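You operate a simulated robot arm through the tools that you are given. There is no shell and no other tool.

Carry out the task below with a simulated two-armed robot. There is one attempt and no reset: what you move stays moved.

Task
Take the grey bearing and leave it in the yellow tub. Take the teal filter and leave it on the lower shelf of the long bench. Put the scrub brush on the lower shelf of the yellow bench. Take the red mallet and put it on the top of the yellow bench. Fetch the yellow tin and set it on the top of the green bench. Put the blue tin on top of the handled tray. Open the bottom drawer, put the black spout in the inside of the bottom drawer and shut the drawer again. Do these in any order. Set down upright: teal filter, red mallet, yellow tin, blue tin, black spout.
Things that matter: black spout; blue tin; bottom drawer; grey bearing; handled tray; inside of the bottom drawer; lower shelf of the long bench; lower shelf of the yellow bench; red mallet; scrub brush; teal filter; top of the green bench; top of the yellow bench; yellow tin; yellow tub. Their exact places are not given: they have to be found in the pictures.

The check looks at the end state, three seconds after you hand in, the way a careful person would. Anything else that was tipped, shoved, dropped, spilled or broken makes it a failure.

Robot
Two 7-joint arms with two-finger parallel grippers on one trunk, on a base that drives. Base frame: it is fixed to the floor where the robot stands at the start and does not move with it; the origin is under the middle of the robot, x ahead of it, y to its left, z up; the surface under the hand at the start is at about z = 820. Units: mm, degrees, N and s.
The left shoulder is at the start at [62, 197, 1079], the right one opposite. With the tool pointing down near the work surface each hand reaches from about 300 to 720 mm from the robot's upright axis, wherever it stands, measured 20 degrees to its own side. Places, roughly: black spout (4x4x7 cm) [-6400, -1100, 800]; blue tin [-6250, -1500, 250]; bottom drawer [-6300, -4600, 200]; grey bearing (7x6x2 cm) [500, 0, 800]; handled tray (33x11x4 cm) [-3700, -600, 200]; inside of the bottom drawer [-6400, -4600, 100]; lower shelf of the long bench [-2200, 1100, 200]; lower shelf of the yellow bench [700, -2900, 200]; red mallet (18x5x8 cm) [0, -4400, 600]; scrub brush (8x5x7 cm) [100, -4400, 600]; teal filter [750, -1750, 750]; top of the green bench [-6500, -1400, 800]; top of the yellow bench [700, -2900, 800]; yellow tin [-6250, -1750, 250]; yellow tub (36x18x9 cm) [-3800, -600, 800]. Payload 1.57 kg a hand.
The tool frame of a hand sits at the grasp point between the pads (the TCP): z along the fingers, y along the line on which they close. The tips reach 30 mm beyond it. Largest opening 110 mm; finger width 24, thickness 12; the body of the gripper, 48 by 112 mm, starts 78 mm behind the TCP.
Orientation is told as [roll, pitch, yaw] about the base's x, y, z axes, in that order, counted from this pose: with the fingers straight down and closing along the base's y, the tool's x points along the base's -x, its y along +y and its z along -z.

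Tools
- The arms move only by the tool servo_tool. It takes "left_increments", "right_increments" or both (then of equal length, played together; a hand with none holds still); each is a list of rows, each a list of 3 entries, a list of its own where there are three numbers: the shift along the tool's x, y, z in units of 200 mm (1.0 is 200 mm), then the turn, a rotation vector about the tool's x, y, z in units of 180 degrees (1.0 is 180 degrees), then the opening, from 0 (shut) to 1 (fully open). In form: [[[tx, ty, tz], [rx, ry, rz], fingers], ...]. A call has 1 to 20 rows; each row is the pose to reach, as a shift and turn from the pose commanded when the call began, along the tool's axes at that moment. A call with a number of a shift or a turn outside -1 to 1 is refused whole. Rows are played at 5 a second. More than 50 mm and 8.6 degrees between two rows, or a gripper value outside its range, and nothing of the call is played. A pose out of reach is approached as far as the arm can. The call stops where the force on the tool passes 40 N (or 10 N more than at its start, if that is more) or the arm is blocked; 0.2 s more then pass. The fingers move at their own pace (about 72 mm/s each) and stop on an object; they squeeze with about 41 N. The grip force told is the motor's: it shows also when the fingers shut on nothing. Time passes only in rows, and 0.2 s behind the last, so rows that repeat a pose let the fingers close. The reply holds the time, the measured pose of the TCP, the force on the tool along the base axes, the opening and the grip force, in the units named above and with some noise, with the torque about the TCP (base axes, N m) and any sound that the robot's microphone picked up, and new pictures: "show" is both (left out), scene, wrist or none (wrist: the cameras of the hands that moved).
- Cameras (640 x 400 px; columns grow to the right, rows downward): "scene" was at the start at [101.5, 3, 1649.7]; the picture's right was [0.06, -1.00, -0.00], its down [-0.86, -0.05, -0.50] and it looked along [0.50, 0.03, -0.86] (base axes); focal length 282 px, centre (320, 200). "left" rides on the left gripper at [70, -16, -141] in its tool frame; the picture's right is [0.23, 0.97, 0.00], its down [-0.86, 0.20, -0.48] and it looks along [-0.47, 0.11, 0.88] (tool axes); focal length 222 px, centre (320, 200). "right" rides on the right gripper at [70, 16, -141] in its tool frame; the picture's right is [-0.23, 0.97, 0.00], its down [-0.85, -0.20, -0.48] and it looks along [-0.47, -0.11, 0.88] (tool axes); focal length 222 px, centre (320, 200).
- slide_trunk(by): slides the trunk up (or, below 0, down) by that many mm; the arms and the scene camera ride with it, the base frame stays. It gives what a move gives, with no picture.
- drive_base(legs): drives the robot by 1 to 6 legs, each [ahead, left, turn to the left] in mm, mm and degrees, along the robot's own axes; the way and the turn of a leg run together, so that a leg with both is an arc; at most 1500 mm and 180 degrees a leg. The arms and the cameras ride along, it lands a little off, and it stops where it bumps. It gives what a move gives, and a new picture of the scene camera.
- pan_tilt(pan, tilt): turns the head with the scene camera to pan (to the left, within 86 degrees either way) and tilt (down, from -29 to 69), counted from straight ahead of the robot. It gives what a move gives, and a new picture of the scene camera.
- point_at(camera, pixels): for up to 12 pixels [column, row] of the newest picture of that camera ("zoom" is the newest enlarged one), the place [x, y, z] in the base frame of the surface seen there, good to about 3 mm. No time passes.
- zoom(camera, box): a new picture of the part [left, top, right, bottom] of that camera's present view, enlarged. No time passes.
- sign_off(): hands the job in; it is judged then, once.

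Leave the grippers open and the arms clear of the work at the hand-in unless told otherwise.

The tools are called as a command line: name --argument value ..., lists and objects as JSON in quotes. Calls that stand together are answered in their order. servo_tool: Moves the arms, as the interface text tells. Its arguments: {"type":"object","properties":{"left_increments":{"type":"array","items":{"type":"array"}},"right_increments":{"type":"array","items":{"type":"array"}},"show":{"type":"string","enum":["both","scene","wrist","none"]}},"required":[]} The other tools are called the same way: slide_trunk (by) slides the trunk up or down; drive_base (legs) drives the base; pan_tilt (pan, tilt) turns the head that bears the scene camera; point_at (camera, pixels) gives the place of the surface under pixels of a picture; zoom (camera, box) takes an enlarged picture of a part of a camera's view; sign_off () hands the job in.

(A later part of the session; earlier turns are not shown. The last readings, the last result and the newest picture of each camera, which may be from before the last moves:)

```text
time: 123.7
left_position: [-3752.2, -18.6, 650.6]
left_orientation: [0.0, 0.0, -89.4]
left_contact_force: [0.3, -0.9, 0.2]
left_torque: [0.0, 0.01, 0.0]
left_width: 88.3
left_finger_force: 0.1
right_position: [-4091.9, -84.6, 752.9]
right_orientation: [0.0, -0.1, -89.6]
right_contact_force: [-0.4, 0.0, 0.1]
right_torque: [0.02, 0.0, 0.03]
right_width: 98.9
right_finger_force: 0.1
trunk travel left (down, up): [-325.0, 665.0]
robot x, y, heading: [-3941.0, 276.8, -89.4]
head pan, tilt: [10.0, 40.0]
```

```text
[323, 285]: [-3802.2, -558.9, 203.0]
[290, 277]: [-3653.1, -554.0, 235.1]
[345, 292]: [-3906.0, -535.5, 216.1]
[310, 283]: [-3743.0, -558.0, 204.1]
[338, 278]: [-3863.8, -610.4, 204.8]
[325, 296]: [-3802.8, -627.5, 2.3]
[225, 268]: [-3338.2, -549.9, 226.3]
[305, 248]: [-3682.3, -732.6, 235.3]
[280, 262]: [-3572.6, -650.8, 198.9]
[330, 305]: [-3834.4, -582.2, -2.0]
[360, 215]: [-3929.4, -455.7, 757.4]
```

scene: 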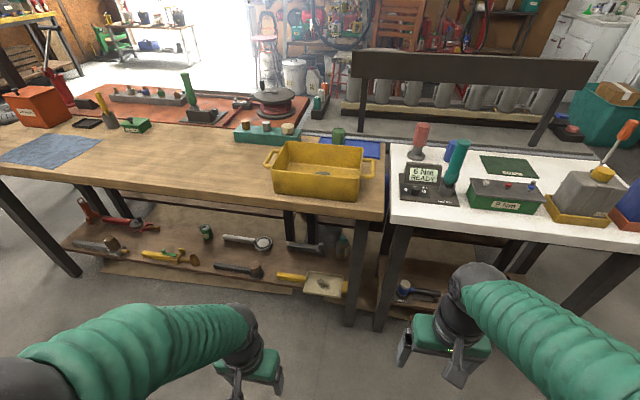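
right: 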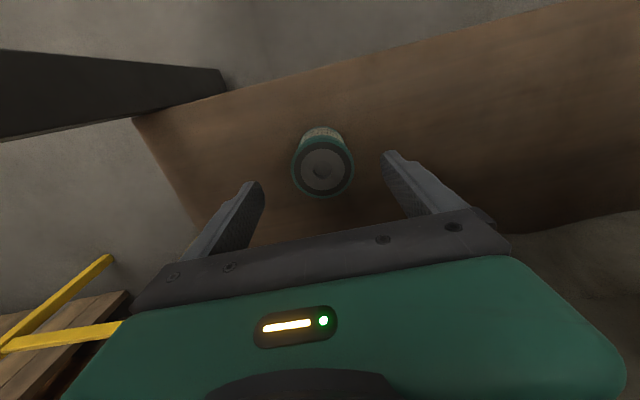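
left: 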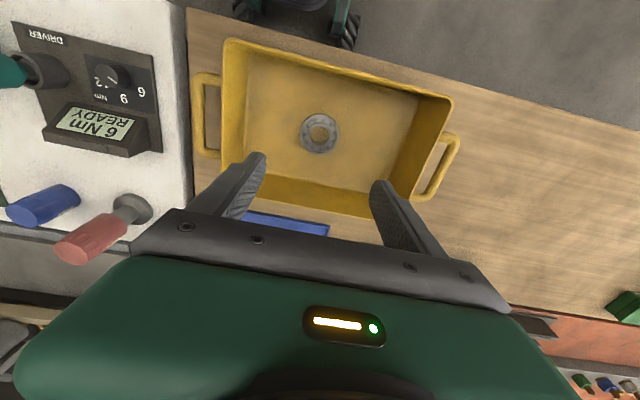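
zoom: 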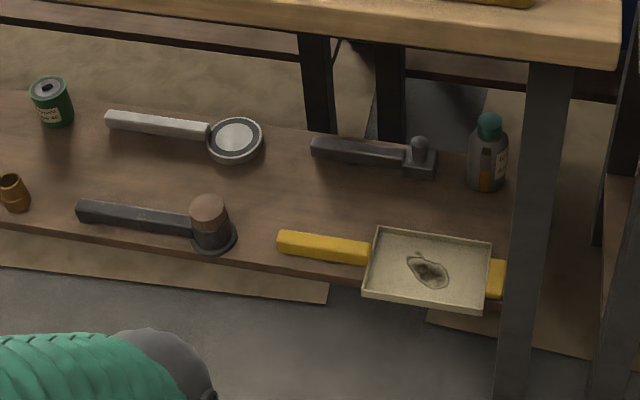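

The handled tray is the cream tray with yellow handles: its floor is at about (-3803,-560,204) on the lower shelf. Next I raise the trunk, turn to face -x and drive towards the green bench.

slide_trunk --by 350

drive_base --legs '[[0, 0, -90.5], [1300, 0, 0]]'

pan_tilt --pan 35 --tilt 30

```text
time: 127.1
left_position: [-3751.2, -19.6, 1000.2]
left_orientation: [0.1, -0.1, -89.4]
left_contact_force: [-0.1, 0.4, 0.5]
left_torque: [0.02, 0.0, -0.01]
left_width: 88.1
left_finger_force: 0.2
right_position: [-4091.6, -84.1, 1100.7]
right_orientation: [0.0, -0.3, -89.6]
right_contact_force: [-0.8, 0.1, -0.4]
right_torque: [0.0, 0.01, 0.0]
right_width: 98.7
right_finger_force: 0.0
trunk travel left (down, up): [-675.0, 315.0]
robot x, y, heading: [-3938.3, 280.0, -89.1]
head pan, tilt: [10.0, 40.0]
```

```text
time: 137.4
left_position: [-5524.7, 58.8, 1000.6]
left_orientation: [0.1, -0.1, -178.0]
left_contact_force: [-0.6, -0.1, -0.3]
left_torque: [-0.01, 0.02, -0.05]
left_width: 88.0
left_finger_force: 0.0
right_position: [-5597.7, 397.8, 1102.0]
right_orientation: [0.0, -0.1, -178.1]
right_contact_force: [-0.5, -0.4, 0.5]
right_torque: [-0.01, 0.0, 0.01]
right_width: 99.2
right_finger_force: 0.0
trunk travel left (down, up): [-675.0, 315.0]
robot x, y, heading: [-5231.0, 250.0, -178.2]
head pan, tilt: [10.0, 40.0]
```

scene: 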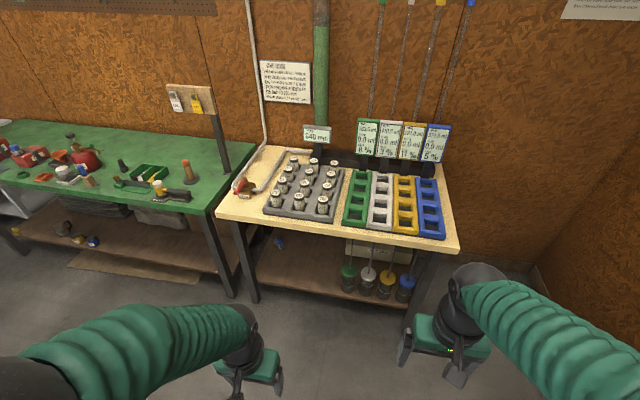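

```text
time: 138.3
left_position: [-5523.5, 58.6, 999.8]
left_orientation: [-0.1, -0.1, -178.0]
left_contact_force: [-0.2, 0.7, 1.1]
left_torque: [0.01, 0.04, 0.04]
left_width: 88.0
left_finger_force: 0.1
right_position: [-5597.8, 397.1, 1101.6]
right_orientation: [0.1, -0.2, -178.0]
right_contact_force: [0.1, 0.8, 0.2]
right_torque: [0.02, -0.02, 0.02]
right_width: 99.1
right_finger_force: 0.1
trunk travel left (down, up): [-675.0, 315.0]
robot x, y, heading: [-5229.9, 256.9, -178.1]
head pan, tilt: [35.0, 30.0]
```

scene: 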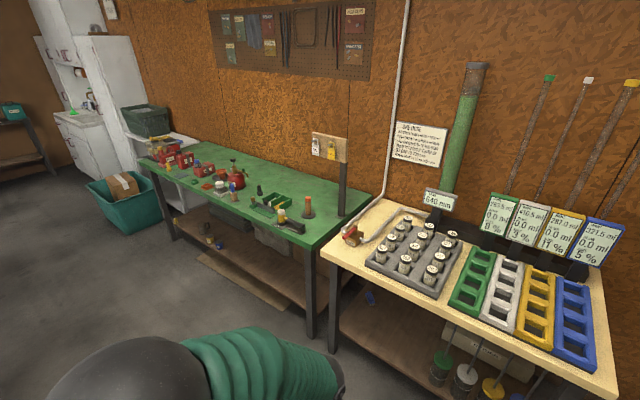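

I see the green bench with small tins on its lower shelf around (210,238) and a mat on the floor at (245,280). Measuring.

zoom --camera "scene" --box '[140, 120, 400, 340]'

point_at --camera "scene" --pixels '[[212, 240], [206, 228], [216, 246], [308, 243], [320, 333], [165, 180], [180, 240], [200, 258], [290, 305], [240, 215], [130, 230], [308, 205]]'

```text
1.82 times, centred on (270, 230) of scene
```

zoom: 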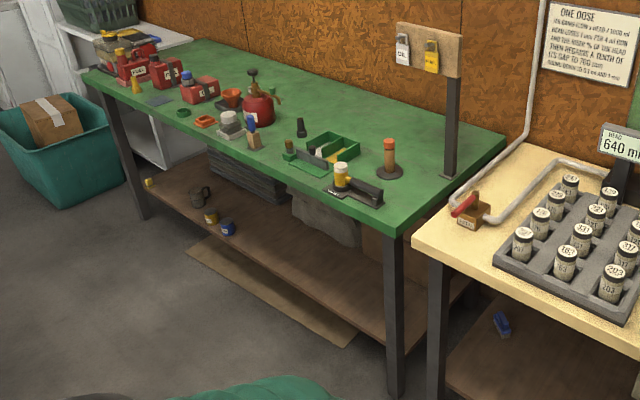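

```text
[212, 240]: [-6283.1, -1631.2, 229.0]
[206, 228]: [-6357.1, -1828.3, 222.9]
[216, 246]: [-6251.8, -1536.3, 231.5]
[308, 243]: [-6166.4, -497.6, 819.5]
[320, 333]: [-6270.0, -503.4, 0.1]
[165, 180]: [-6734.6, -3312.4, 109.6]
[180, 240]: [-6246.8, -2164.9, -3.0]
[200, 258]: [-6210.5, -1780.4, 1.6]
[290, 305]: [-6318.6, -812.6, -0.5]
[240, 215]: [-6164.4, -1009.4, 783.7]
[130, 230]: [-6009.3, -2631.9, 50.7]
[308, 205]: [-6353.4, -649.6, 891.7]
```

The tins are at roughly (-6283,-1631) and (-6252,-1536) on the lower shelf. The bench front is at x≈-6165. I'll slide over in front of them.

drive_base --legs '[[120, 0, -1.9], [0, 1300, 0]]'

pan_tilt --pan 5 --tilt 40

```text
time: 145.5
left_position: [-5625.0, -1198.5, 1000.3]
left_orientation: [0.1, 0.0, -178.6]
left_contact_force: [-0.4, 0.2, 0.4]
left_torque: [-0.02, 0.01, 0.03]
left_width: 88.0
left_finger_force: 0.1
right_position: [-5695.3, -858.9, 1101.3]
right_orientation: [0.1, -0.3, -178.5]
right_contact_force: [0.1, 0.5, -0.2]
right_torque: [-0.06, -0.03, -0.01]
right_width: 99.1
right_finger_force: 0.0
trunk travel left (down, up): [-675.0, 315.0]
robot x, y, heading: [-5330.1, -1010.2, -178.5]
head pan, tilt: [35.0, 30.0]
```

scene: 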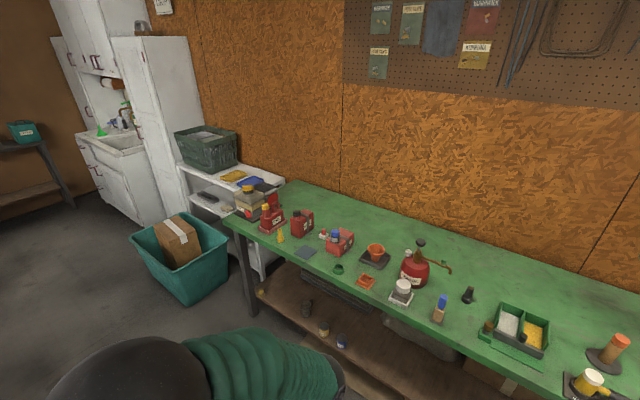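

```text
time: 146.4
left_position: [-5625.9, -1200.6, 1000.1]
left_orientation: [0.0, -0.2, -178.6]
left_contact_force: [0.1, -0.1, 0.1]
left_torque: [0.01, 0.0, 0.01]
left_width: 87.8
left_finger_force: 0.0
right_position: [-5696.5, -860.1, 1102.3]
right_orientation: [0.0, -0.3, -178.6]
right_contact_force: [-0.4, -1.1, -0.3]
right_torque: [0.02, 0.01, -0.01]
right_width: 98.9
right_finger_force: 0.0
trunk travel left (down, up): [-675.0, 315.0]
robot x, y, heading: [-5328.4, -1007.7, -178.6]
head pan, tilt: [5.0, 40.0]
```

scene: 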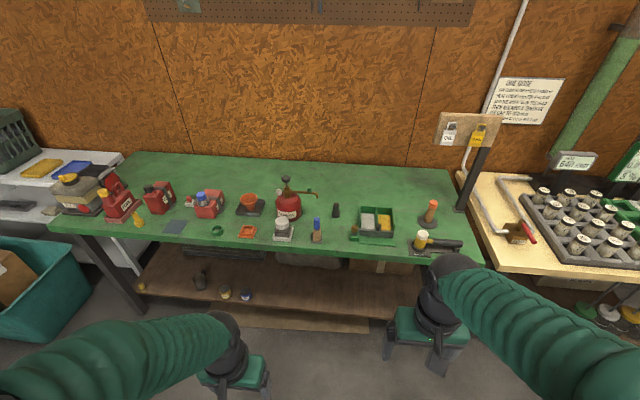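

Good view. I'll zoom on the tins at (235,293), the spout at (336,211) and the free space on the top.

zoom --camera "scene" --box '[120, 230, 300, 340]'

point_at --camera "zoom" --pixels '[[374, 218], [446, 232], [374, 240], [446, 250], [290, 190], [70, 200], [400, 300], [420, 280], [420, 200]]'

zoom --camera "scene" --box '[220, 150, 480, 270]'

point_at --camera "zoom" --pixels '[[286, 133], [286, 148], [286, 166], [276, 150], [297, 150], [175, 140], [240, 200], [365, 170], [260, 90], [320, 100], [240, 145], [320, 140]]'

```text
3.56 times, centred on (210, 285) of scene
```

zoom: 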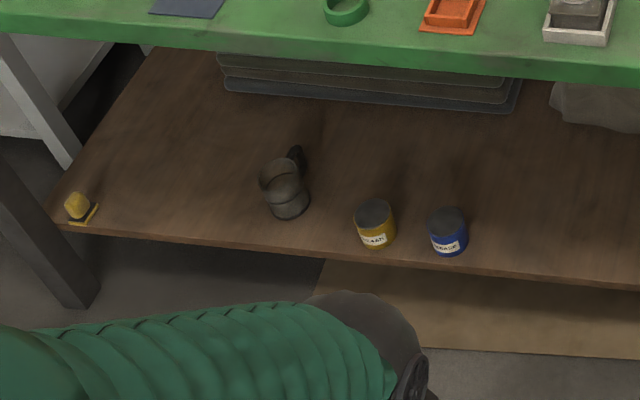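

```text
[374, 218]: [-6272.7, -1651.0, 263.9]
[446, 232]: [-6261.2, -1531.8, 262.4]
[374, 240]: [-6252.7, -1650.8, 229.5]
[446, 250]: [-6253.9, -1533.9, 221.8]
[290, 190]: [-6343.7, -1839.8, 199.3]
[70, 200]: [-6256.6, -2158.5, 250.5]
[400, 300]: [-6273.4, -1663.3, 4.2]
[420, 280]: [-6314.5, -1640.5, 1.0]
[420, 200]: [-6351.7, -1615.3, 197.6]
```

```text
2.46 times, centred on (350, 210) of scene
```

zoom: 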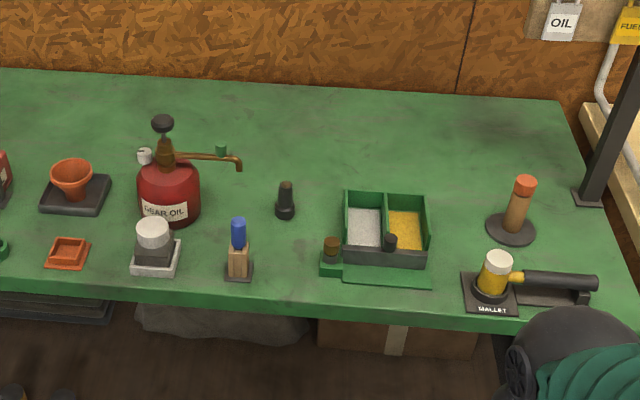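

```text
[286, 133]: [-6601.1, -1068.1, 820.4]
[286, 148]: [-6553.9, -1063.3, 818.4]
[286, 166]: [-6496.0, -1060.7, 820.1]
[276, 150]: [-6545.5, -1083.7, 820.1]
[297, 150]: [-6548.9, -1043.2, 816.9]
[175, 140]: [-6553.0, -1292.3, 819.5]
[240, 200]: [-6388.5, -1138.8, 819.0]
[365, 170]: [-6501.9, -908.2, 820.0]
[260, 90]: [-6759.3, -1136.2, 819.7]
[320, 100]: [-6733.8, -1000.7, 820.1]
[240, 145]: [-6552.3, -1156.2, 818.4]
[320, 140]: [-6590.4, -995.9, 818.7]
```

Tins: yellow near (-6278,-1651) and blue near (-6268,-1532), both about z 198–264. I'll lower the trunk 600 mm, then go in front of the blue tin with the right hand.

point_at --camera "zoom" --pixels '[[285, 183], [285, 195], [284, 210], [284, 217], [277, 211], [293, 211], [284, 222], [245, 230], [330, 260]]'

slide_trunk --by -300

slide_trunk --by -300

drive_base --legs '[[0, 680, -1.4], [200, 0, 0]]'

```text
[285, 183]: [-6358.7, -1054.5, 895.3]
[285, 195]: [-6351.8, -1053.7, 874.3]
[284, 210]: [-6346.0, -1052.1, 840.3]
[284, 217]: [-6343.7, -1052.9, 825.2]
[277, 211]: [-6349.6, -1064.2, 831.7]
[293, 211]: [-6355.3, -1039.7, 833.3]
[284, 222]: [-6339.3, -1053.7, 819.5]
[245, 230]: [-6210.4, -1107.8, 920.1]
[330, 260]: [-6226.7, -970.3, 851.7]
```

```text
time: 149.4
left_position: [-5625.0, -1199.3, 700.0]
left_orientation: [0.0, -0.1, -178.6]
left_contact_force: [0.9, 0.3, 0.0]
left_torque: [-0.02, -0.01, 0.01]
left_width: 87.8
left_finger_force: 0.0
right_position: [-5695.3, -861.4, 801.8]
right_orientation: [0.0, -0.2, -178.6]
right_contact_force: [0.6, 0.2, 0.1]
right_torque: [0.01, 0.0, -0.01]
right_width: 99.2
right_finger_force: 0.1
trunk travel left (down, up): [-375.0, 615.0]
robot x, y, heading: [-5331.5, -1012.5, -178.1]
head pan, tilt: [5.0, 40.0]
```

```text
time: 152.4
left_position: [-5625.2, -1200.4, 400.5]
left_orientation: [0.0, -0.1, -178.6]
left_contact_force: [-0.3, 0.2, -0.1]
left_torque: [0.03, -0.02, -0.02]
left_width: 88.0
left_finger_force: 0.0
right_position: [-5695.5, -860.8, 502.7]
right_orientation: [0.0, -0.2, -178.6]
right_contact_force: [0.1, -0.1, -0.6]
right_torque: [-0.01, 0.0, -0.02]
right_width: 98.9
right_finger_force: 0.0
trunk travel left (down, up): [-75.0, 915.0]
robot x, y, heading: [-5328.5, -1009.6, -178.4]
head pan, tilt: [5.0, 40.0]
```

```text
time: 157.4
left_position: [-5824.1, -1862.6, 400.8]
left_orientation: [-0.1, -0.2, 180.0]
left_contact_force: [-0.1, -0.5, -0.2]
left_torque: [-0.03, 0.01, 0.0]
left_width: 88.1
left_finger_force: 0.0
right_position: [-5886.8, -1521.2, 503.2]
right_orientation: [0.0, -0.2, 180.0]
right_contact_force: [-0.7, 0.6, 0.3]
right_torque: [-0.01, 0.03, 0.0]
right_width: 99.0
right_finger_force: 0.0
trunk travel left (down, up): [-75.0, 915.0]
robot x, y, heading: [-5527.6, -1675.6, 179.8]
head pan, tilt: [5.0, 40.0]
```

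scene: 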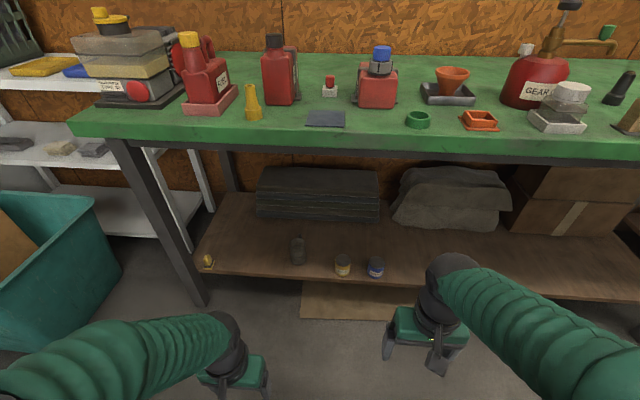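

The tins are at (343,265) yellow and (375,268) blue. I'll measure them more closely from here, along with the bench edges.

zoom --camera "scene" --box '[280, 225, 440, 325]'

point_at --camera "zoom" --pixels '[[249, 138], [249, 160], [226, 160], [275, 160], [249, 198], [380, 148], [380, 170], [355, 168], [408, 168], [380, 208], [380, 222], [300, 300]]'

point_at --camera "scene" --pixels '[[340, 133], [340, 152], [340, 160], [400, 318], [340, 278], [170, 230]]'

```text
4.00 times, centred on (360, 275) of scene
```

zoom: 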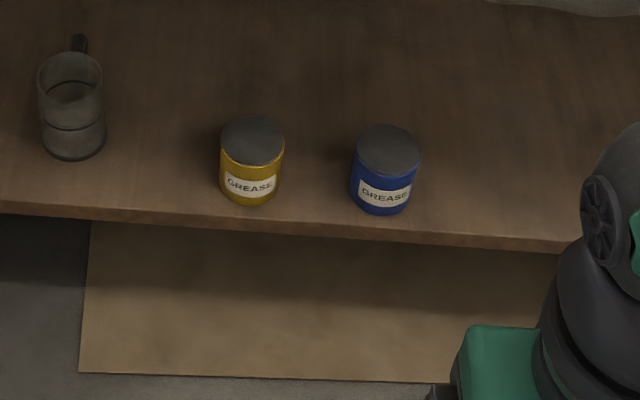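

```text
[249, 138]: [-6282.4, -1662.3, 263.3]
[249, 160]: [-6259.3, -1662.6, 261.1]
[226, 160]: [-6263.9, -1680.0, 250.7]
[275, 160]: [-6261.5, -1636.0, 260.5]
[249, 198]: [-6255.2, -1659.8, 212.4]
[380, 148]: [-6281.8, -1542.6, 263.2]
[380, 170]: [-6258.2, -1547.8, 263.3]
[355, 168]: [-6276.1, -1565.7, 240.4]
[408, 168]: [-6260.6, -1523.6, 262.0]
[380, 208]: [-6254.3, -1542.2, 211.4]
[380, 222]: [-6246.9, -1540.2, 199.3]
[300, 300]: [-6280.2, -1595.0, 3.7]
```

```text
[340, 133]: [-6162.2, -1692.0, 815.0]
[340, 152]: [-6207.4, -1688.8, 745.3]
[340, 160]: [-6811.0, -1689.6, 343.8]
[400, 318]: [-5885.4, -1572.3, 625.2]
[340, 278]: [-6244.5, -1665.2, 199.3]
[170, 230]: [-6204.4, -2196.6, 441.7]
```

Blue tin centre ≈(-6282,-1543), yellow ≈(-6282,-1661), each about 56 mm wide with tops at 263. I'll lower the right hand to z≈300, then drive in 165 mm.

servo_tool --right_increments '[[[0, 0, 0.2], [0, 0, 0], 0.9], [[0, 0, 0.4], [0, 0, 0], 0.9], [[0, 0, 0.6], [0, 0, 0], 0.9], [[0, 0, 0.8], [0, 0, 0], 0.9], [[0, 0, 0.97], [0, 0, 0], 0.9], [[0, 0, 0.97], [0, 0, 0], 0.9]]' --show "none"

drive_base --legs '[[165, 0, 0]]'

```text
time: 158.8
left_position: [-5824.4, -1862.0, 399.8]
left_orientation: [0.0, 0.0, 180.0]
left_contact_force: [0.0, -0.2, 0.2]
left_torque: [0.01, 0.0, 0.02]
left_width: 88.1
left_finger_force: 0.1
right_position: [-5888.8, -1523.9, 309.4]
right_orientation: [0.0, -0.2, 179.9]
right_contact_force: [-1.0, 0.3, -0.2]
right_torque: [-0.01, -0.04, 0.01]
right_width: 99.1
right_finger_force: 0.0
trunk travel left (down, up): [-75.0, 915.0]
robot x, y, heading: [-5529.2, -1675.3, 179.8]
head pan, tilt: [5.0, 40.0]
```

```text
time: 160.2
left_position: [-5990.2, -1861.7, 400.4]
left_orientation: [-0.1, -0.1, 179.8]
left_contact_force: [-0.2, -0.8, 0.2]
left_torque: [0.0, -0.01, 0.01]
left_width: 88.1
left_finger_force: 0.0
right_position: [-6052.6, -1523.2, 309.4]
right_orientation: [0.1, -0.3, 179.9]
right_contact_force: [0.1, -0.2, 0.7]
right_torque: [0.04, 0.0, 0.04]
right_width: 98.9
right_finger_force: 0.1
trunk travel left (down, up): [-75.0, 915.0]
robot x, y, heading: [-5693.6, -1678.0, 180.1]
head pan, tilt: [5.0, 40.0]
```

scene: 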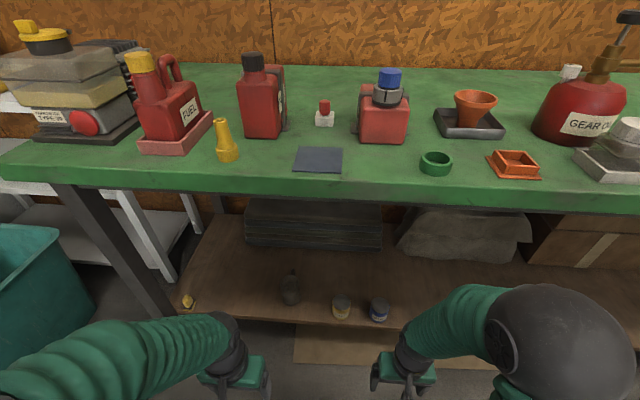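

The right hand goes in at z≈309 (tips at 279, above the tins), first 180 mm, then a look.

servo_tool --right_increments '[[[-0.2, 0.02, 0], [0, 0, 0], 0.85], [[-0.4, 0.05, 0], [0, 0, 0], 0.85], [[-0.6, 0.08, 0], [0, 0, 0], 0.85], [[-0.8, 0.1, 0], [0, 0, 0], 0.85], [[-0.9, 0.1, 0], [0, 0, 0], 0.85], [[-0.9, 0.1, 0], [0, 0, 0], 0.85]]'

```text
time: 161.6
left_position: [-5989.3, -1862.3, 401.1]
left_orientation: [0.0, -0.1, 180.0]
left_contact_force: [0.4, 0.0, -0.2]
left_torque: [0.03, 0.02, -0.02]
left_width: 87.6
left_finger_force: 0.1
right_position: [-6233.5, -1539.9, 312.2]
right_orientation: [0.0, -0.3, 180.0]
right_contact_force: [-0.2, 0.4, 0.3]
right_torque: [0.01, 0.01, 0.0]
right_width: 93.5
right_finger_force: 0.1
trunk travel left (down, up): [-75.0, 915.0]
robot x, y, heading: [-5688.3, -1682.5, 180.0]
head pan, tilt: [5.0, 40.0]
```

scene: 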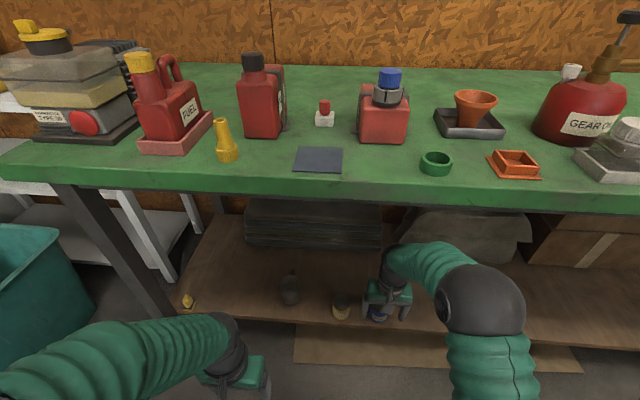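
right: 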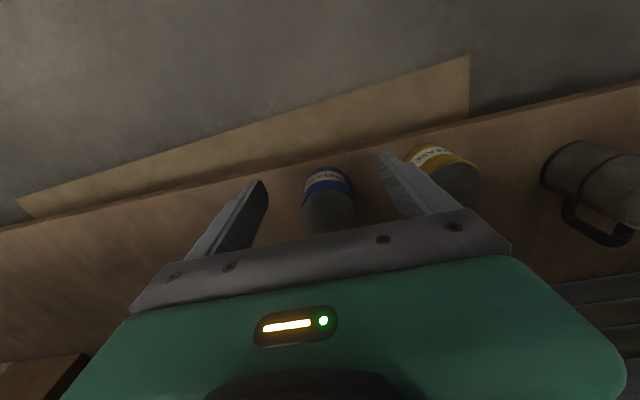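

I'll measure the tin lids from the wrist camera.

point_at --camera "right" --pixels '[[328, 208], [306, 208], [350, 208], [328, 192], [328, 222], [455, 180], [325, 180]]'

```text
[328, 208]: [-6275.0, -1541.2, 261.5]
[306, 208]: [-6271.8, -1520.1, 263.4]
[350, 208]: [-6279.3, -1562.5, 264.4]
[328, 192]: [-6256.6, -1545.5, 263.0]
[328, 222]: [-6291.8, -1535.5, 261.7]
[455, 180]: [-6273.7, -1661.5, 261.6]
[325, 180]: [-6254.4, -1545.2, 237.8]
```

Blue lid centre ≈(-6279,-1541). I move forward 46 mm, lower to z≈237 and close.

servo_tool --right_increments '[[[-0.15, 0.005, 0], [0, 0, 0], 0.85], [[-0.23, 0.005, 0], [0, 0, 0], 0.85], [[-0.23, 0.005, 0.15], [0, 0, 0], 0.85], [[-0.23, 0.005, 0.3], [0, 0, 0], 0.85], [[-0.23, 0.005, 0.375], [0, 0, 0], 0.85], [[-0.23, 0.005, 0.375], [0, 0, 0], 0.85]]'

```text
time: 163.0
left_position: [-5989.1, -1862.3, 400.5]
left_orientation: [0.0, -0.2, 179.9]
left_contact_force: [-0.3, 0.6, 0.5]
left_torque: [-0.01, 0.02, -0.03]
left_width: 88.0
left_finger_force: 0.1
right_position: [-6278.1, -1542.6, 236.3]
right_orientation: [0.0, -0.4, 179.8]
right_contact_force: [-0.3, 0.4, -0.4]
right_torque: [-0.03, -0.02, 0.04]
right_width: 93.6
right_finger_force: 0.0
trunk travel left (down, up): [-75.0, 915.0]
robot x, y, heading: [-5691.1, -1678.8, 180.0]
head pan, tilt: [5.0, 40.0]
```

scene: 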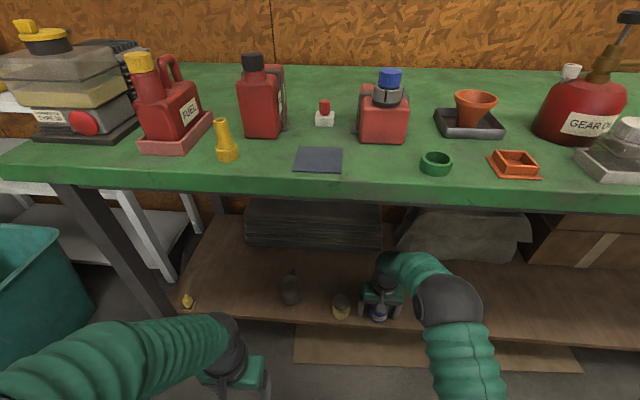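
right: 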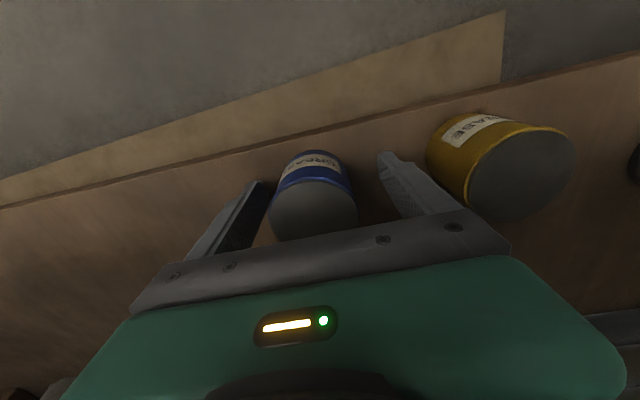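

The tin sits slightly towards the left finger in the picture, so I'll shift about 6 mm that way and close.

servo_tool --right_increments '[[[0, -0.03, 0], [0, 0, 0], 0.85], [[0, -0.03, 0], [0, 0, 0], 0.6], [[0, -0.03, 0], [0, 0, 0], 0.4], [[0, -0.03, 0], [0, 0, 0], 0.1], [[0, -0.03, 0], [0, 0, 0], 0.1], [[0, -0.03, 0], [0, 0, 0], 0.1]]' --show "wrist"

```text
time: 164.4
left_position: [-5987.3, -1861.7, 400.1]
left_orientation: [0.0, -0.1, 179.9]
left_contact_force: [1.2, -0.5, -0.3]
left_torque: [0.01, -0.01, 0.01]
left_width: 87.8
left_finger_force: 0.1
right_position: [-6278.7, -1537.0, 235.5]
right_orientation: [0.0, -0.3, 179.9]
right_contact_force: [-0.2, -0.9, -0.7]
right_torque: [0.02, 0.05, 0.06]
right_width: 56.1
right_finger_force: 40.9
trunk travel left (down, up): [-75.0, 915.0]
robot x, y, heading: [-5692.5, -1672.4, 180.0]
head pan, tilt: [5.0, 40.0]
```

right: 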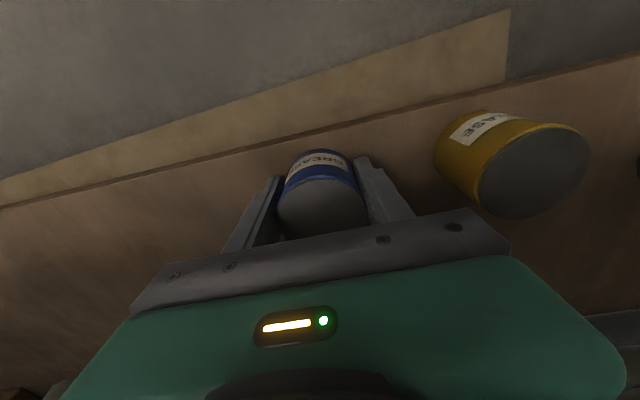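

It holds the blue tin at 56 mm, and the tin's base is about 36 mm below the TCP. I lift 70 mm and retract.

servo_tool --right_increments '[[[0, 0, -0.1], [0, 0, 0], 0.1], [[0, 0, -0.25], [0, 0, 0], 0.1], [[0, 0, -0.38], [0, 0, 0], 0.1], [[0.2, 0, -0.38], [0, 0, 0], 0.1], [[0.4, 0, -0.38], [0, 0, 0], 0.1], [[0.6, 0, -0.38], [0, 0, 0], 0.1], [[0.8, 0, -0.38], [0, 0, 0], 0.1], [[1.0, 0, -0.38], [0, 0, 0], 0.1], [[1.0, 0, -0.38], [0, 0, 0], 0.1]]'

```text
time: 166.4
left_position: [-5988.6, -1863.5, 400.5]
left_orientation: [0.1, -0.2, 179.9]
left_contact_force: [0.5, -0.2, 0.6]
left_torque: [0.0, 0.03, 0.0]
left_width: 88.0
left_finger_force: 0.0
right_position: [-6077.6, -1536.3, 311.2]
right_orientation: [0.0, -0.3, 179.9]
right_contact_force: [-0.6, 0.3, -2.8]
right_torque: [0.02, -0.01, 0.01]
right_width: 56.2
right_finger_force: 41.0
trunk travel left (down, up): [-75.0, 915.0]
robot x, y, heading: [-5691.1, -1678.3, 179.9]
head pan, tilt: [5.0, 40.0]
```

scene: 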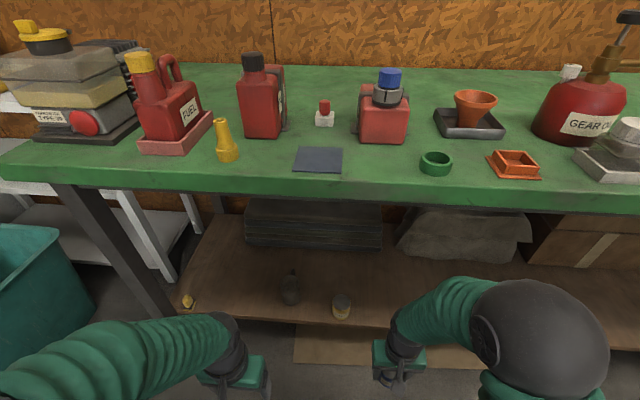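
right: 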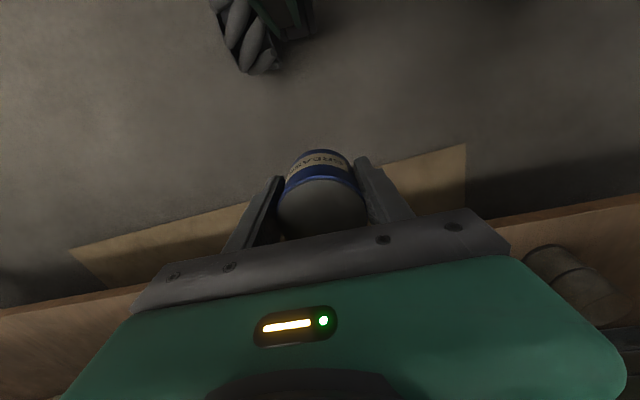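

Now for the yellow tin with the left hand: I slide the base 190 mm to my right and lower the left hand to z≈310.

drive_base --legs '[[0, -195, 0]]'

servo_tool --left_increments '[[[0, 0, 0.2], [0, 0, 0], 0.85], [[0, 0, 0.4], [0, 0, 0], 0.85], [[-0.1, 0, 0.45], [0, 0, 0], 0.85], [[-0.3, 0, 0.45], [0, 0, 0], 0.85], [[-0.5, 0, 0.45], [0, 0, 0], 0.85], [[-0.7, 0, 0.45], [0, 0, 0], 0.85], [[-0.9, 0, 0.45], [0, 0, 0], 0.85], [[-1.0, 0, 0.45], [0, 0, 0], 0.85], [[-1.0, 0, 0.45], [0, 0, 0], 0.85]]'

```text
time: 168.0
left_position: [-5989.1, -1660.7, 400.8]
left_orientation: [0.0, 0.0, 179.7]
left_contact_force: [0.6, 0.1, 0.7]
left_torque: [-0.06, 0.01, 0.0]
left_width: 88.0
left_finger_force: 0.1
right_position: [-6075.9, -1334.6, 312.5]
right_orientation: [0.0, -0.3, 179.7]
right_contact_force: [0.4, -0.2, -2.1]
right_torque: [-0.05, -0.03, 0.0]
right_width: 56.2
right_finger_force: 40.8
trunk travel left (down, up): [-75.0, 915.0]
robot x, y, heading: [-5689.5, -1474.0, 179.9]
head pan, tilt: [5.0, 40.0]
```

scene: 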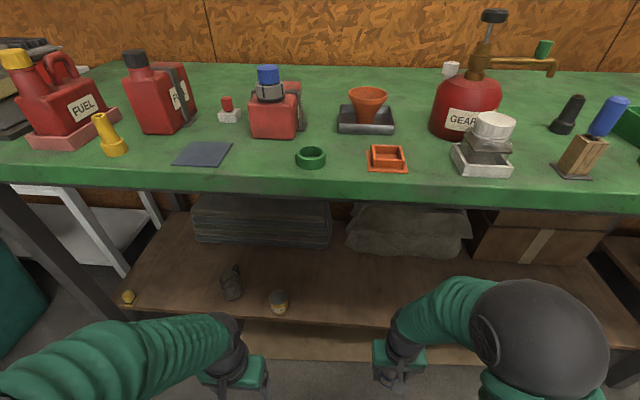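

```text
time: 170.0
left_position: [-6188.8, -1660.2, 311.9]
left_orientation: [0.1, -0.2, 179.8]
left_contact_force: [-0.8, 0.3, -0.7]
left_torque: [0.0, 0.0, -0.02]
left_width: 93.4
left_finger_force: 0.0
left hand out of reach, approached as far as the arm can: row 1, 2
right_position: [-6076.6, -1333.9, 311.9]
right_orientation: [0.1, -0.3, 179.6]
right_contact_force: [1.2, -0.6, -2.2]
right_torque: [0.0, -0.01, 0.01]
right_width: 55.8
right_finger_force: 41.1
trunk travel left (down, up): [-75.0, 915.0]
robot x, y, heading: [-5691.9, -1475.8, 179.8]
head pan, tilt: [5.0, 40.0]
```

scene: 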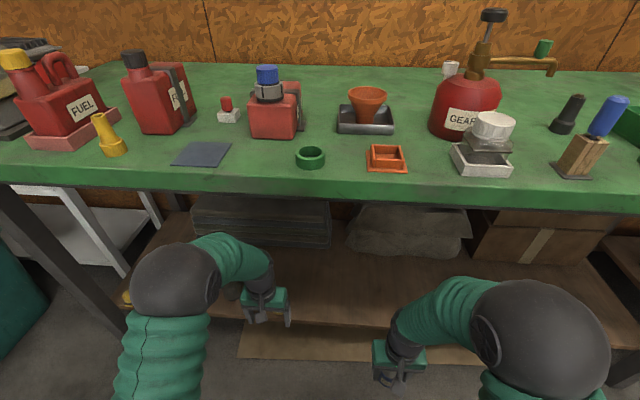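
left: 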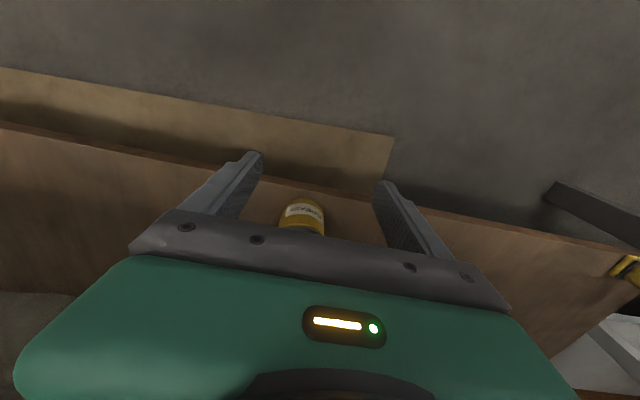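

The yellow tin is in view ahead at (303,215). I move forward 50 mm and measure.

servo_tool --left_increments '[[[-0.15, 0, 0], [0, 0, 0], 0.85], [[-0.25, 0, 0], [0, 0, 0], 0.85], [[-0.25, 0, 0], [0, 0, 0], 0.85]]' --show "wrist"

point_at --camera "left" --pixels '[[305, 200], [285, 200], [325, 200], [305, 186], [305, 214], [305, 175]]'

```text
time: 170.8
left_position: [-6238.8, -1660.1, 309.5]
left_orientation: [0.1, -0.2, 179.7]
left_contact_force: [0.4, -0.9, 0.5]
left_torque: [-0.02, -0.02, 0.0]
left_width: 93.5
left_finger_force: 0.1
right_position: [-6076.1, -1334.3, 310.7]
right_orientation: [0.1, -0.3, 179.6]
right_contact_force: [-0.5, -0.7, -1.8]
right_torque: [-0.01, -0.01, 0.01]
right_width: 56.0
right_finger_force: 41.2
trunk travel left (down, up): [-75.0, 915.0]
robot x, y, heading: [-5691.2, -1479.0, 179.7]
head pan, tilt: [5.0, 40.0]
```

left: 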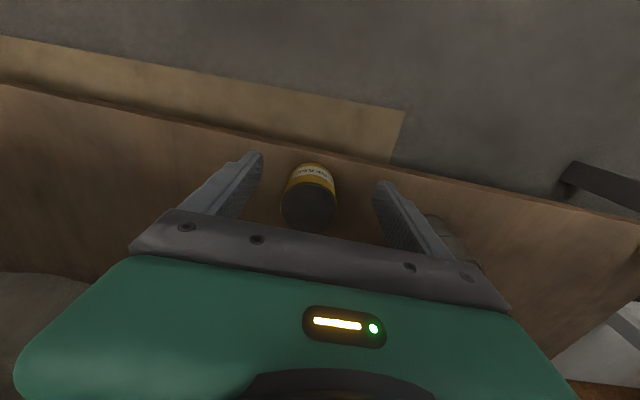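

```text
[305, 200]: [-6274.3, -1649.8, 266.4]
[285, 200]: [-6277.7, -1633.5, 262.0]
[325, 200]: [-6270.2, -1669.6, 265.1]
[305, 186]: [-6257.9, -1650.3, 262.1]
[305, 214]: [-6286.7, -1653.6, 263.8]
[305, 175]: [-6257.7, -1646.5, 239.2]
```

The yellow lid's centre is ≈(-6282,-1654). I go forward 43 mm, 6 mm to the right, then down and close.

servo_tool --left_increments '[[[-0.15, -0.02, 0], [0, 0, 0], 0.85], [[-0.21, -0.03, 0], [0, 0, 0], 0.85], [[-0.21, -0.03, 0.15], [0, 0, 0], 0.85], [[-0.21, -0.03, 0.3], [0, 0, 0], 0.85], [[-0.21, -0.03, 0.365], [0, 0, 0], 0.85], [[-0.21, -0.03, 0.365], [0, 0, 0], 0.85]]' --show "wrist"

```text
time: 172.2
left_position: [-6279.8, -1652.2, 237.9]
left_orientation: [0.2, -0.2, 179.7]
left_contact_force: [-0.6, -0.1, 0.1]
left_torque: [0.0, 0.01, -0.01]
left_width: 93.5
left_finger_force: 0.1
right_position: [-6075.8, -1334.2, 311.3]
right_orientation: [0.2, -0.3, 179.7]
right_contact_force: [0.7, 0.8, -1.9]
right_torque: [0.0, 0.0, 0.0]
right_width: 55.8
right_finger_force: 40.6
trunk travel left (down, up): [-75.0, 915.0]
robot x, y, heading: [-5687.3, -1474.8, 179.7]
head pan, tilt: [5.0, 40.0]
```

left: 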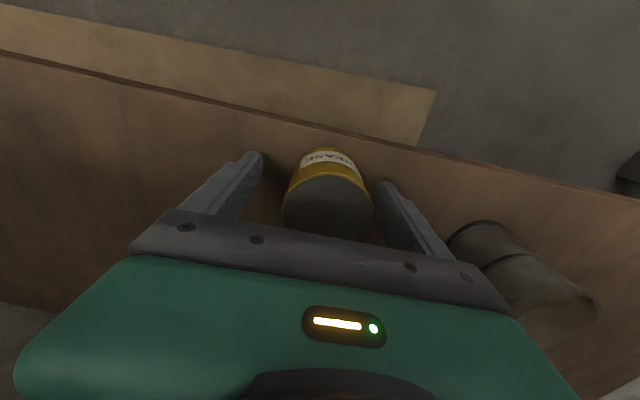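

Nearly centred. I shift 4 mm and close.

servo_tool --left_increments '[[[0, 0.02, 0], [0, 0, 0], 0.85], [[0, 0.02, 0], [0, 0, 0], 0.6], [[0, 0.02, 0], [0, 0, 0], 0.4], [[0, 0.02, 0], [0, 0, 0], 0.1], [[0, 0.02, 0], [0, 0, 0], 0.1], [[0, 0.02, 0], [0, 0, 0], 0.1]]' --show "wrist"

servo_tool --left_increments '[[[0, 0, -0.1], [0, 0, 0], 0.1], [[0, 0, -0.25], [0, 0, 0], 0.1], [[0, 0, -0.38], [0, 0, 0], 0.1], [[0.2, 0, -0.38], [0, 0, 0], 0.1], [[0.4, 0, -0.38], [0, 0, 0], 0.1], [[0.6, 0, -0.38], [0, 0, 0], 0.1], [[0.8, 0, -0.38], [0, 0, 0], 0.1], [[1.0, 0, -0.38], [0, 0, 0], 0.1], [[1.0, 0, -0.38], [0, 0, 0], 0.1]]'

```text
time: 173.6
left_position: [-6280.7, -1658.4, 237.6]
left_orientation: [0.1, -0.2, 179.7]
left_contact_force: [-0.2, -1.3, -0.6]
left_torque: [0.0, 0.0, 0.03]
left_width: 56.3
left_finger_force: 41.2
right_position: [-6075.5, -1334.3, 313.1]
right_orientation: [0.2, -0.3, 179.7]
right_contact_force: [0.5, 0.4, -1.5]
right_torque: [-0.04, -0.01, 0.01]
right_width: 56.1
right_finger_force: 41.3
trunk travel left (down, up): [-75.0, 915.0]
robot x, y, heading: [-5692.6, -1480.6, 180.0]
head pan, tilt: [5.0, 40.0]
```

left: 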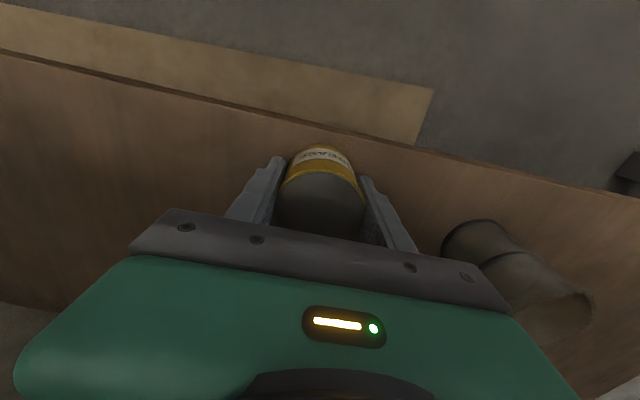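

```text
time: 175.6
left_position: [-6082.5, -1658.5, 315.1]
left_orientation: [0.0, -0.1, 179.9]
left_contact_force: [1.3, 0.3, -1.8]
left_torque: [-0.01, 0.03, -0.01]
left_width: 56.0
left_finger_force: 41.0
right_position: [-6076.3, -1334.0, 311.1]
right_orientation: [0.1, -0.3, 179.7]
right_contact_force: [-0.1, -0.7, -1.3]
right_torque: [0.02, -0.02, 0.01]
right_width: 56.1
right_finger_force: 41.2
trunk travel left (down, up): [-75.0, 915.0]
robot x, y, heading: [-5693.4, -1475.8, 179.9]
head pan, tilt: [5.0, 40.0]
```

scene: 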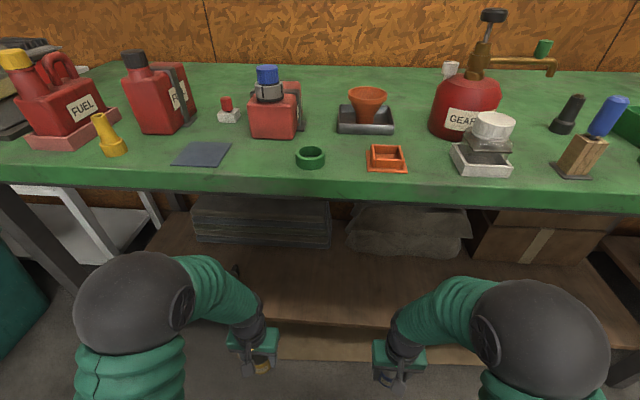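
left: 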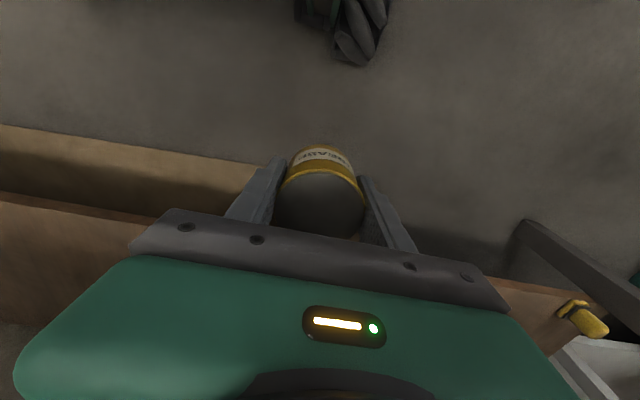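

The yellow tin is held. I back off, raise the trunk, and look over the bench top for a free spot.

drive_base --legs '[[-200, 0, 0]]'

slide_trunk --by 350

slide_trunk --by 400

pan_tilt --pan 0 --tilt 45

```text
time: 177.2
left_position: [-5882.1, -1659.3, 316.5]
left_orientation: [0.1, -0.1, 179.6]
left_contact_force: [-0.7, 0.2, -1.6]
left_torque: [0.0, 0.01, 0.02]
left_width: 56.2
left_finger_force: 40.5
right_position: [-5875.7, -1334.5, 311.3]
right_orientation: [0.0, -0.3, 179.7]
right_contact_force: [0.6, 0.3, 0.2]
right_torque: [-0.03, 0.01, -0.03]
right_width: 55.8
right_finger_force: 40.8
trunk travel left (down, up): [-75.0, 915.0]
robot x, y, heading: [-5489.4, -1475.7, 179.7]
head pan, tilt: [5.0, 40.0]
```

scene: 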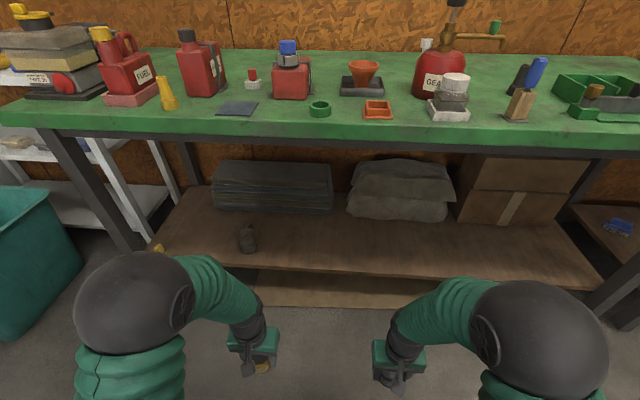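

```text
time: 180.6
left_position: [-5881.8, -1659.6, 666.1]
left_orientation: [0.1, -0.3, 179.6]
left_contact_force: [-0.5, -0.6, -2.6]
left_torque: [0.02, -0.01, -0.03]
left_width: 56.0
left_finger_force: 41.3
right_position: [-5875.1, -1334.4, 663.3]
right_orientation: [0.0, -0.4, 179.5]
right_contact_force: [-1.4, 0.5, -1.1]
right_torque: [0.02, 0.0, 0.0]
right_width: 56.1
right_finger_force: 41.2
trunk travel left (down, up): [-425.0, 565.0]
robot x, y, heading: [-5493.0, -1479.4, 179.9]
head pan, tilt: [5.0, 40.0]
```

```text
time: 184.4
left_position: [-5883.3, -1659.3, 1064.8]
left_orientation: [0.1, -0.1, 179.6]
left_contact_force: [-0.1, 0.1, -1.8]
left_torque: [0.02, -0.01, -0.01]
left_width: 56.1
left_finger_force: 41.0
right_position: [-5875.8, -1336.0, 1061.6]
right_orientation: [0.0, -0.3, 179.6]
right_contact_force: [0.4, 0.5, -2.4]
right_torque: [-0.03, -0.01, 0.04]
right_width: 56.2
right_finger_force: 40.8
trunk travel left (down, up): [-825.0, 165.0]
robot x, y, heading: [-5487.3, -1480.1, 180.0]
head pan, tilt: [5.0, 40.0]
```

```text
time: 185.1
left_position: [-5882.0, -1660.3, 1065.1]
left_orientation: [0.2, -0.2, 179.6]
left_contact_force: [0.9, 0.4, -2.2]
left_torque: [-0.01, -0.04, -0.01]
left_width: 55.9
left_finger_force: 40.8
right_position: [-5877.1, -1335.7, 1062.6]
right_orientation: [0.1, -0.4, 179.5]
right_contact_force: [-0.4, 0.4, -1.3]
right_torque: [-0.01, 0.0, 0.0]
right_width: 56.1
right_finger_force: 41.0
trunk travel left (down, up): [-825.0, 165.0]
robot x, y, heading: [-5490.6, -1479.7, 179.7]
head pan, tilt: [0.0, 45.0]
```

scene: 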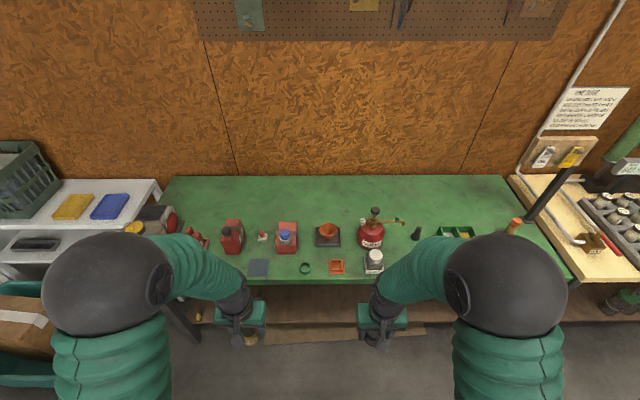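

I'll zoom on the bench top for a free spot.

zoom --camera "scene" --box '[200, 170, 560, 290]'

point_at --camera "scene" --pixels '[[305, 268], [337, 267], [258, 268], [320, 255], [345, 252], [350, 235], [400, 250], [398, 232], [327, 240], [415, 234], [300, 215], [262, 237]]'

```text
1.78 times, centred on (380, 230) of scene
```

zoom: 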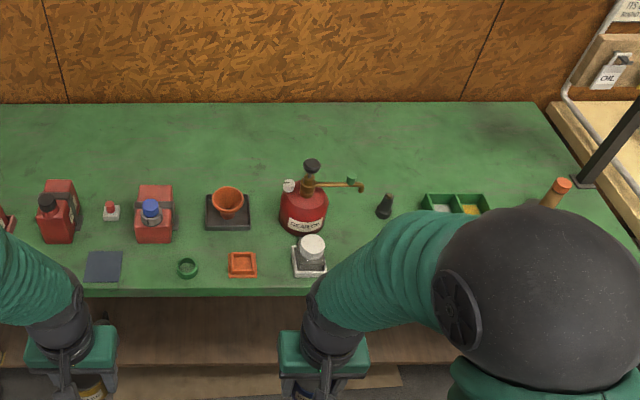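

```text
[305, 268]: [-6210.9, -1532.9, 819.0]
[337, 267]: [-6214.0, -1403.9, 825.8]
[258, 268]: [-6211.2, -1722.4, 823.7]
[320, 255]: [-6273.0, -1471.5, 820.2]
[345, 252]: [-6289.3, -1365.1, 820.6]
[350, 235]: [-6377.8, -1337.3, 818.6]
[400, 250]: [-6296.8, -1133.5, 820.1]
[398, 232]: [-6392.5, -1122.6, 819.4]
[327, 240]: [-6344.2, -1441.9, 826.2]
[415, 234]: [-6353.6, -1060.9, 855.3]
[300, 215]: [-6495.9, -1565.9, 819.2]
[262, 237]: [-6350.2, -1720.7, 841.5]
```

The clear spot is behind the small bottles, around (-6460,-1525). I lift the right hand 150 mm so the trunk can come down later, and drive to line the left hand up.

servo_tool --right_increments '[[[0.05, 0, -0.2], [0, 0, 0], 0.1], [[0.1, 0, -0.4], [0, 0, 0], 0.1], [[0.2, 0, -0.6], [0, 0, 0], 0.1], [[0.3, 0, -0.75], [0, 0, 0], 0.1], [[0.3, 0, -0.75], [0, 0, 0], 0.1]]' --show "none"

drive_base --legs '[[0, -135, 0], [330, 0, 0]]'

```text
time: 186.3
left_position: [-5883.3, -1658.2, 1066.3]
left_orientation: [0.1, -0.3, 179.5]
left_contact_force: [0.6, 0.1, -1.1]
left_torque: [0.04, 0.01, -0.03]
left_width: 56.4
left_finger_force: 40.3
right_position: [-5816.6, -1334.7, 1210.8]
right_orientation: [0.0, -0.4, 179.6]
right_contact_force: [-0.3, -0.3, -2.1]
right_torque: [0.05, -0.01, 0.02]
right_width: 56.1
right_finger_force: 40.9
trunk travel left (down, up): [-825.0, 165.0]
robot x, y, heading: [-5488.3, -1477.3, 179.3]
head pan, tilt: [0.0, 45.0]
```

```text
time: 189.4
left_position: [-6212.7, -1538.9, 1063.2]
left_orientation: [-0.7, -0.4, 179.6]
left_contact_force: [0.4, -1.6, -2.4]
left_torque: [0.09, 0.0, 0.03]
left_width: 56.3
left_finger_force: 40.7
right_position: [-6144.6, -1214.9, 1213.4]
right_orientation: [-0.6, -0.5, 179.5]
right_contact_force: [-0.8, -0.5, -2.0]
right_torque: [0.03, -0.03, 0.01]
right_width: 56.4
right_finger_force: 40.9
trunk travel left (down, up): [-825.0, 165.0]
robot x, y, heading: [-5823.1, -1341.3, 179.8]
head pan, tilt: [0.0, 45.0]
```

scene: 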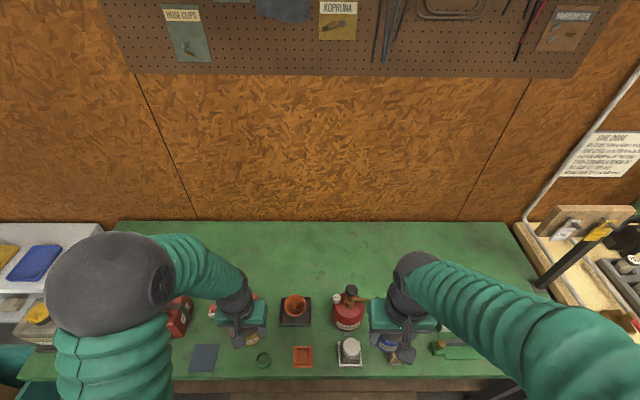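

Now the left hand extends forward over the spot at height.

servo_tool --left_increments '[[[-0.2, 0, 0], [0, 0, 0], 0.1], [[-0.4, 0, 0], [0, 0, 0], 0.1], [[-0.6, 0, 0], [0, 0, 0], 0.1], [[-0.8, 0, 0], [0, 0, 0], 0.1], [[-1.0, -0.03, 0], [0, 0, 0], 0.1], [[-1.0, -0.03, 0], [0, 0, 0], 0.1]]'

```text
time: 190.8
left_position: [-6411.4, -1511.9, 1067.6]
left_orientation: [0.4, -0.2, 179.5]
left_contact_force: [-0.4, 0.7, -0.9]
left_torque: [0.01, 0.0, 0.04]
left_width: 56.1
left_finger_force: 40.7
right_position: [-6145.9, -1192.2, 1211.0]
right_orientation: [0.5, -0.5, 179.6]
right_contact_force: [0.3, 0.4, -1.5]
right_torque: [0.01, 0.02, 0.03]
right_width: 55.8
right_finger_force: 41.1
trunk travel left (down, up): [-825.0, 165.0]
robot x, y, heading: [-5821.8, -1342.2, 179.7]
head pan, tilt: [0.0, 45.0]
```

scene: 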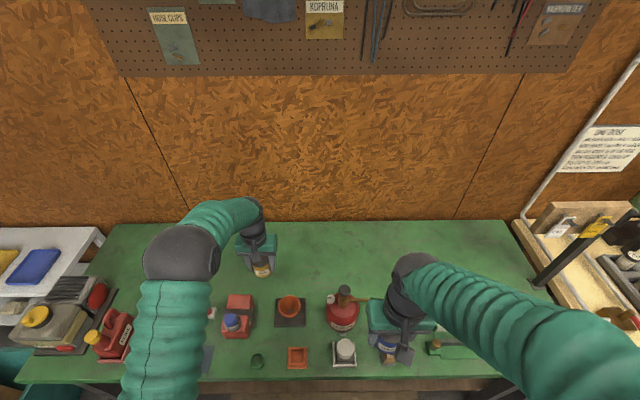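
left: 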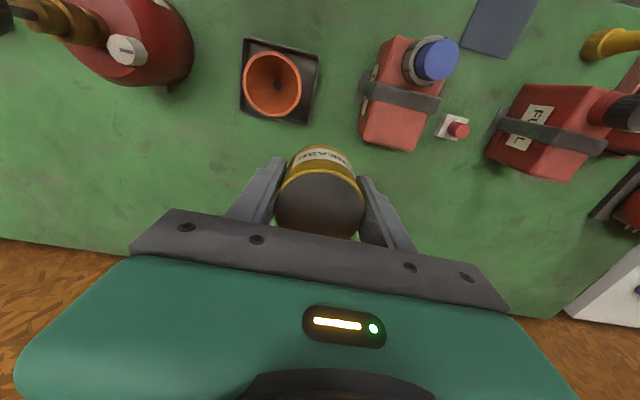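

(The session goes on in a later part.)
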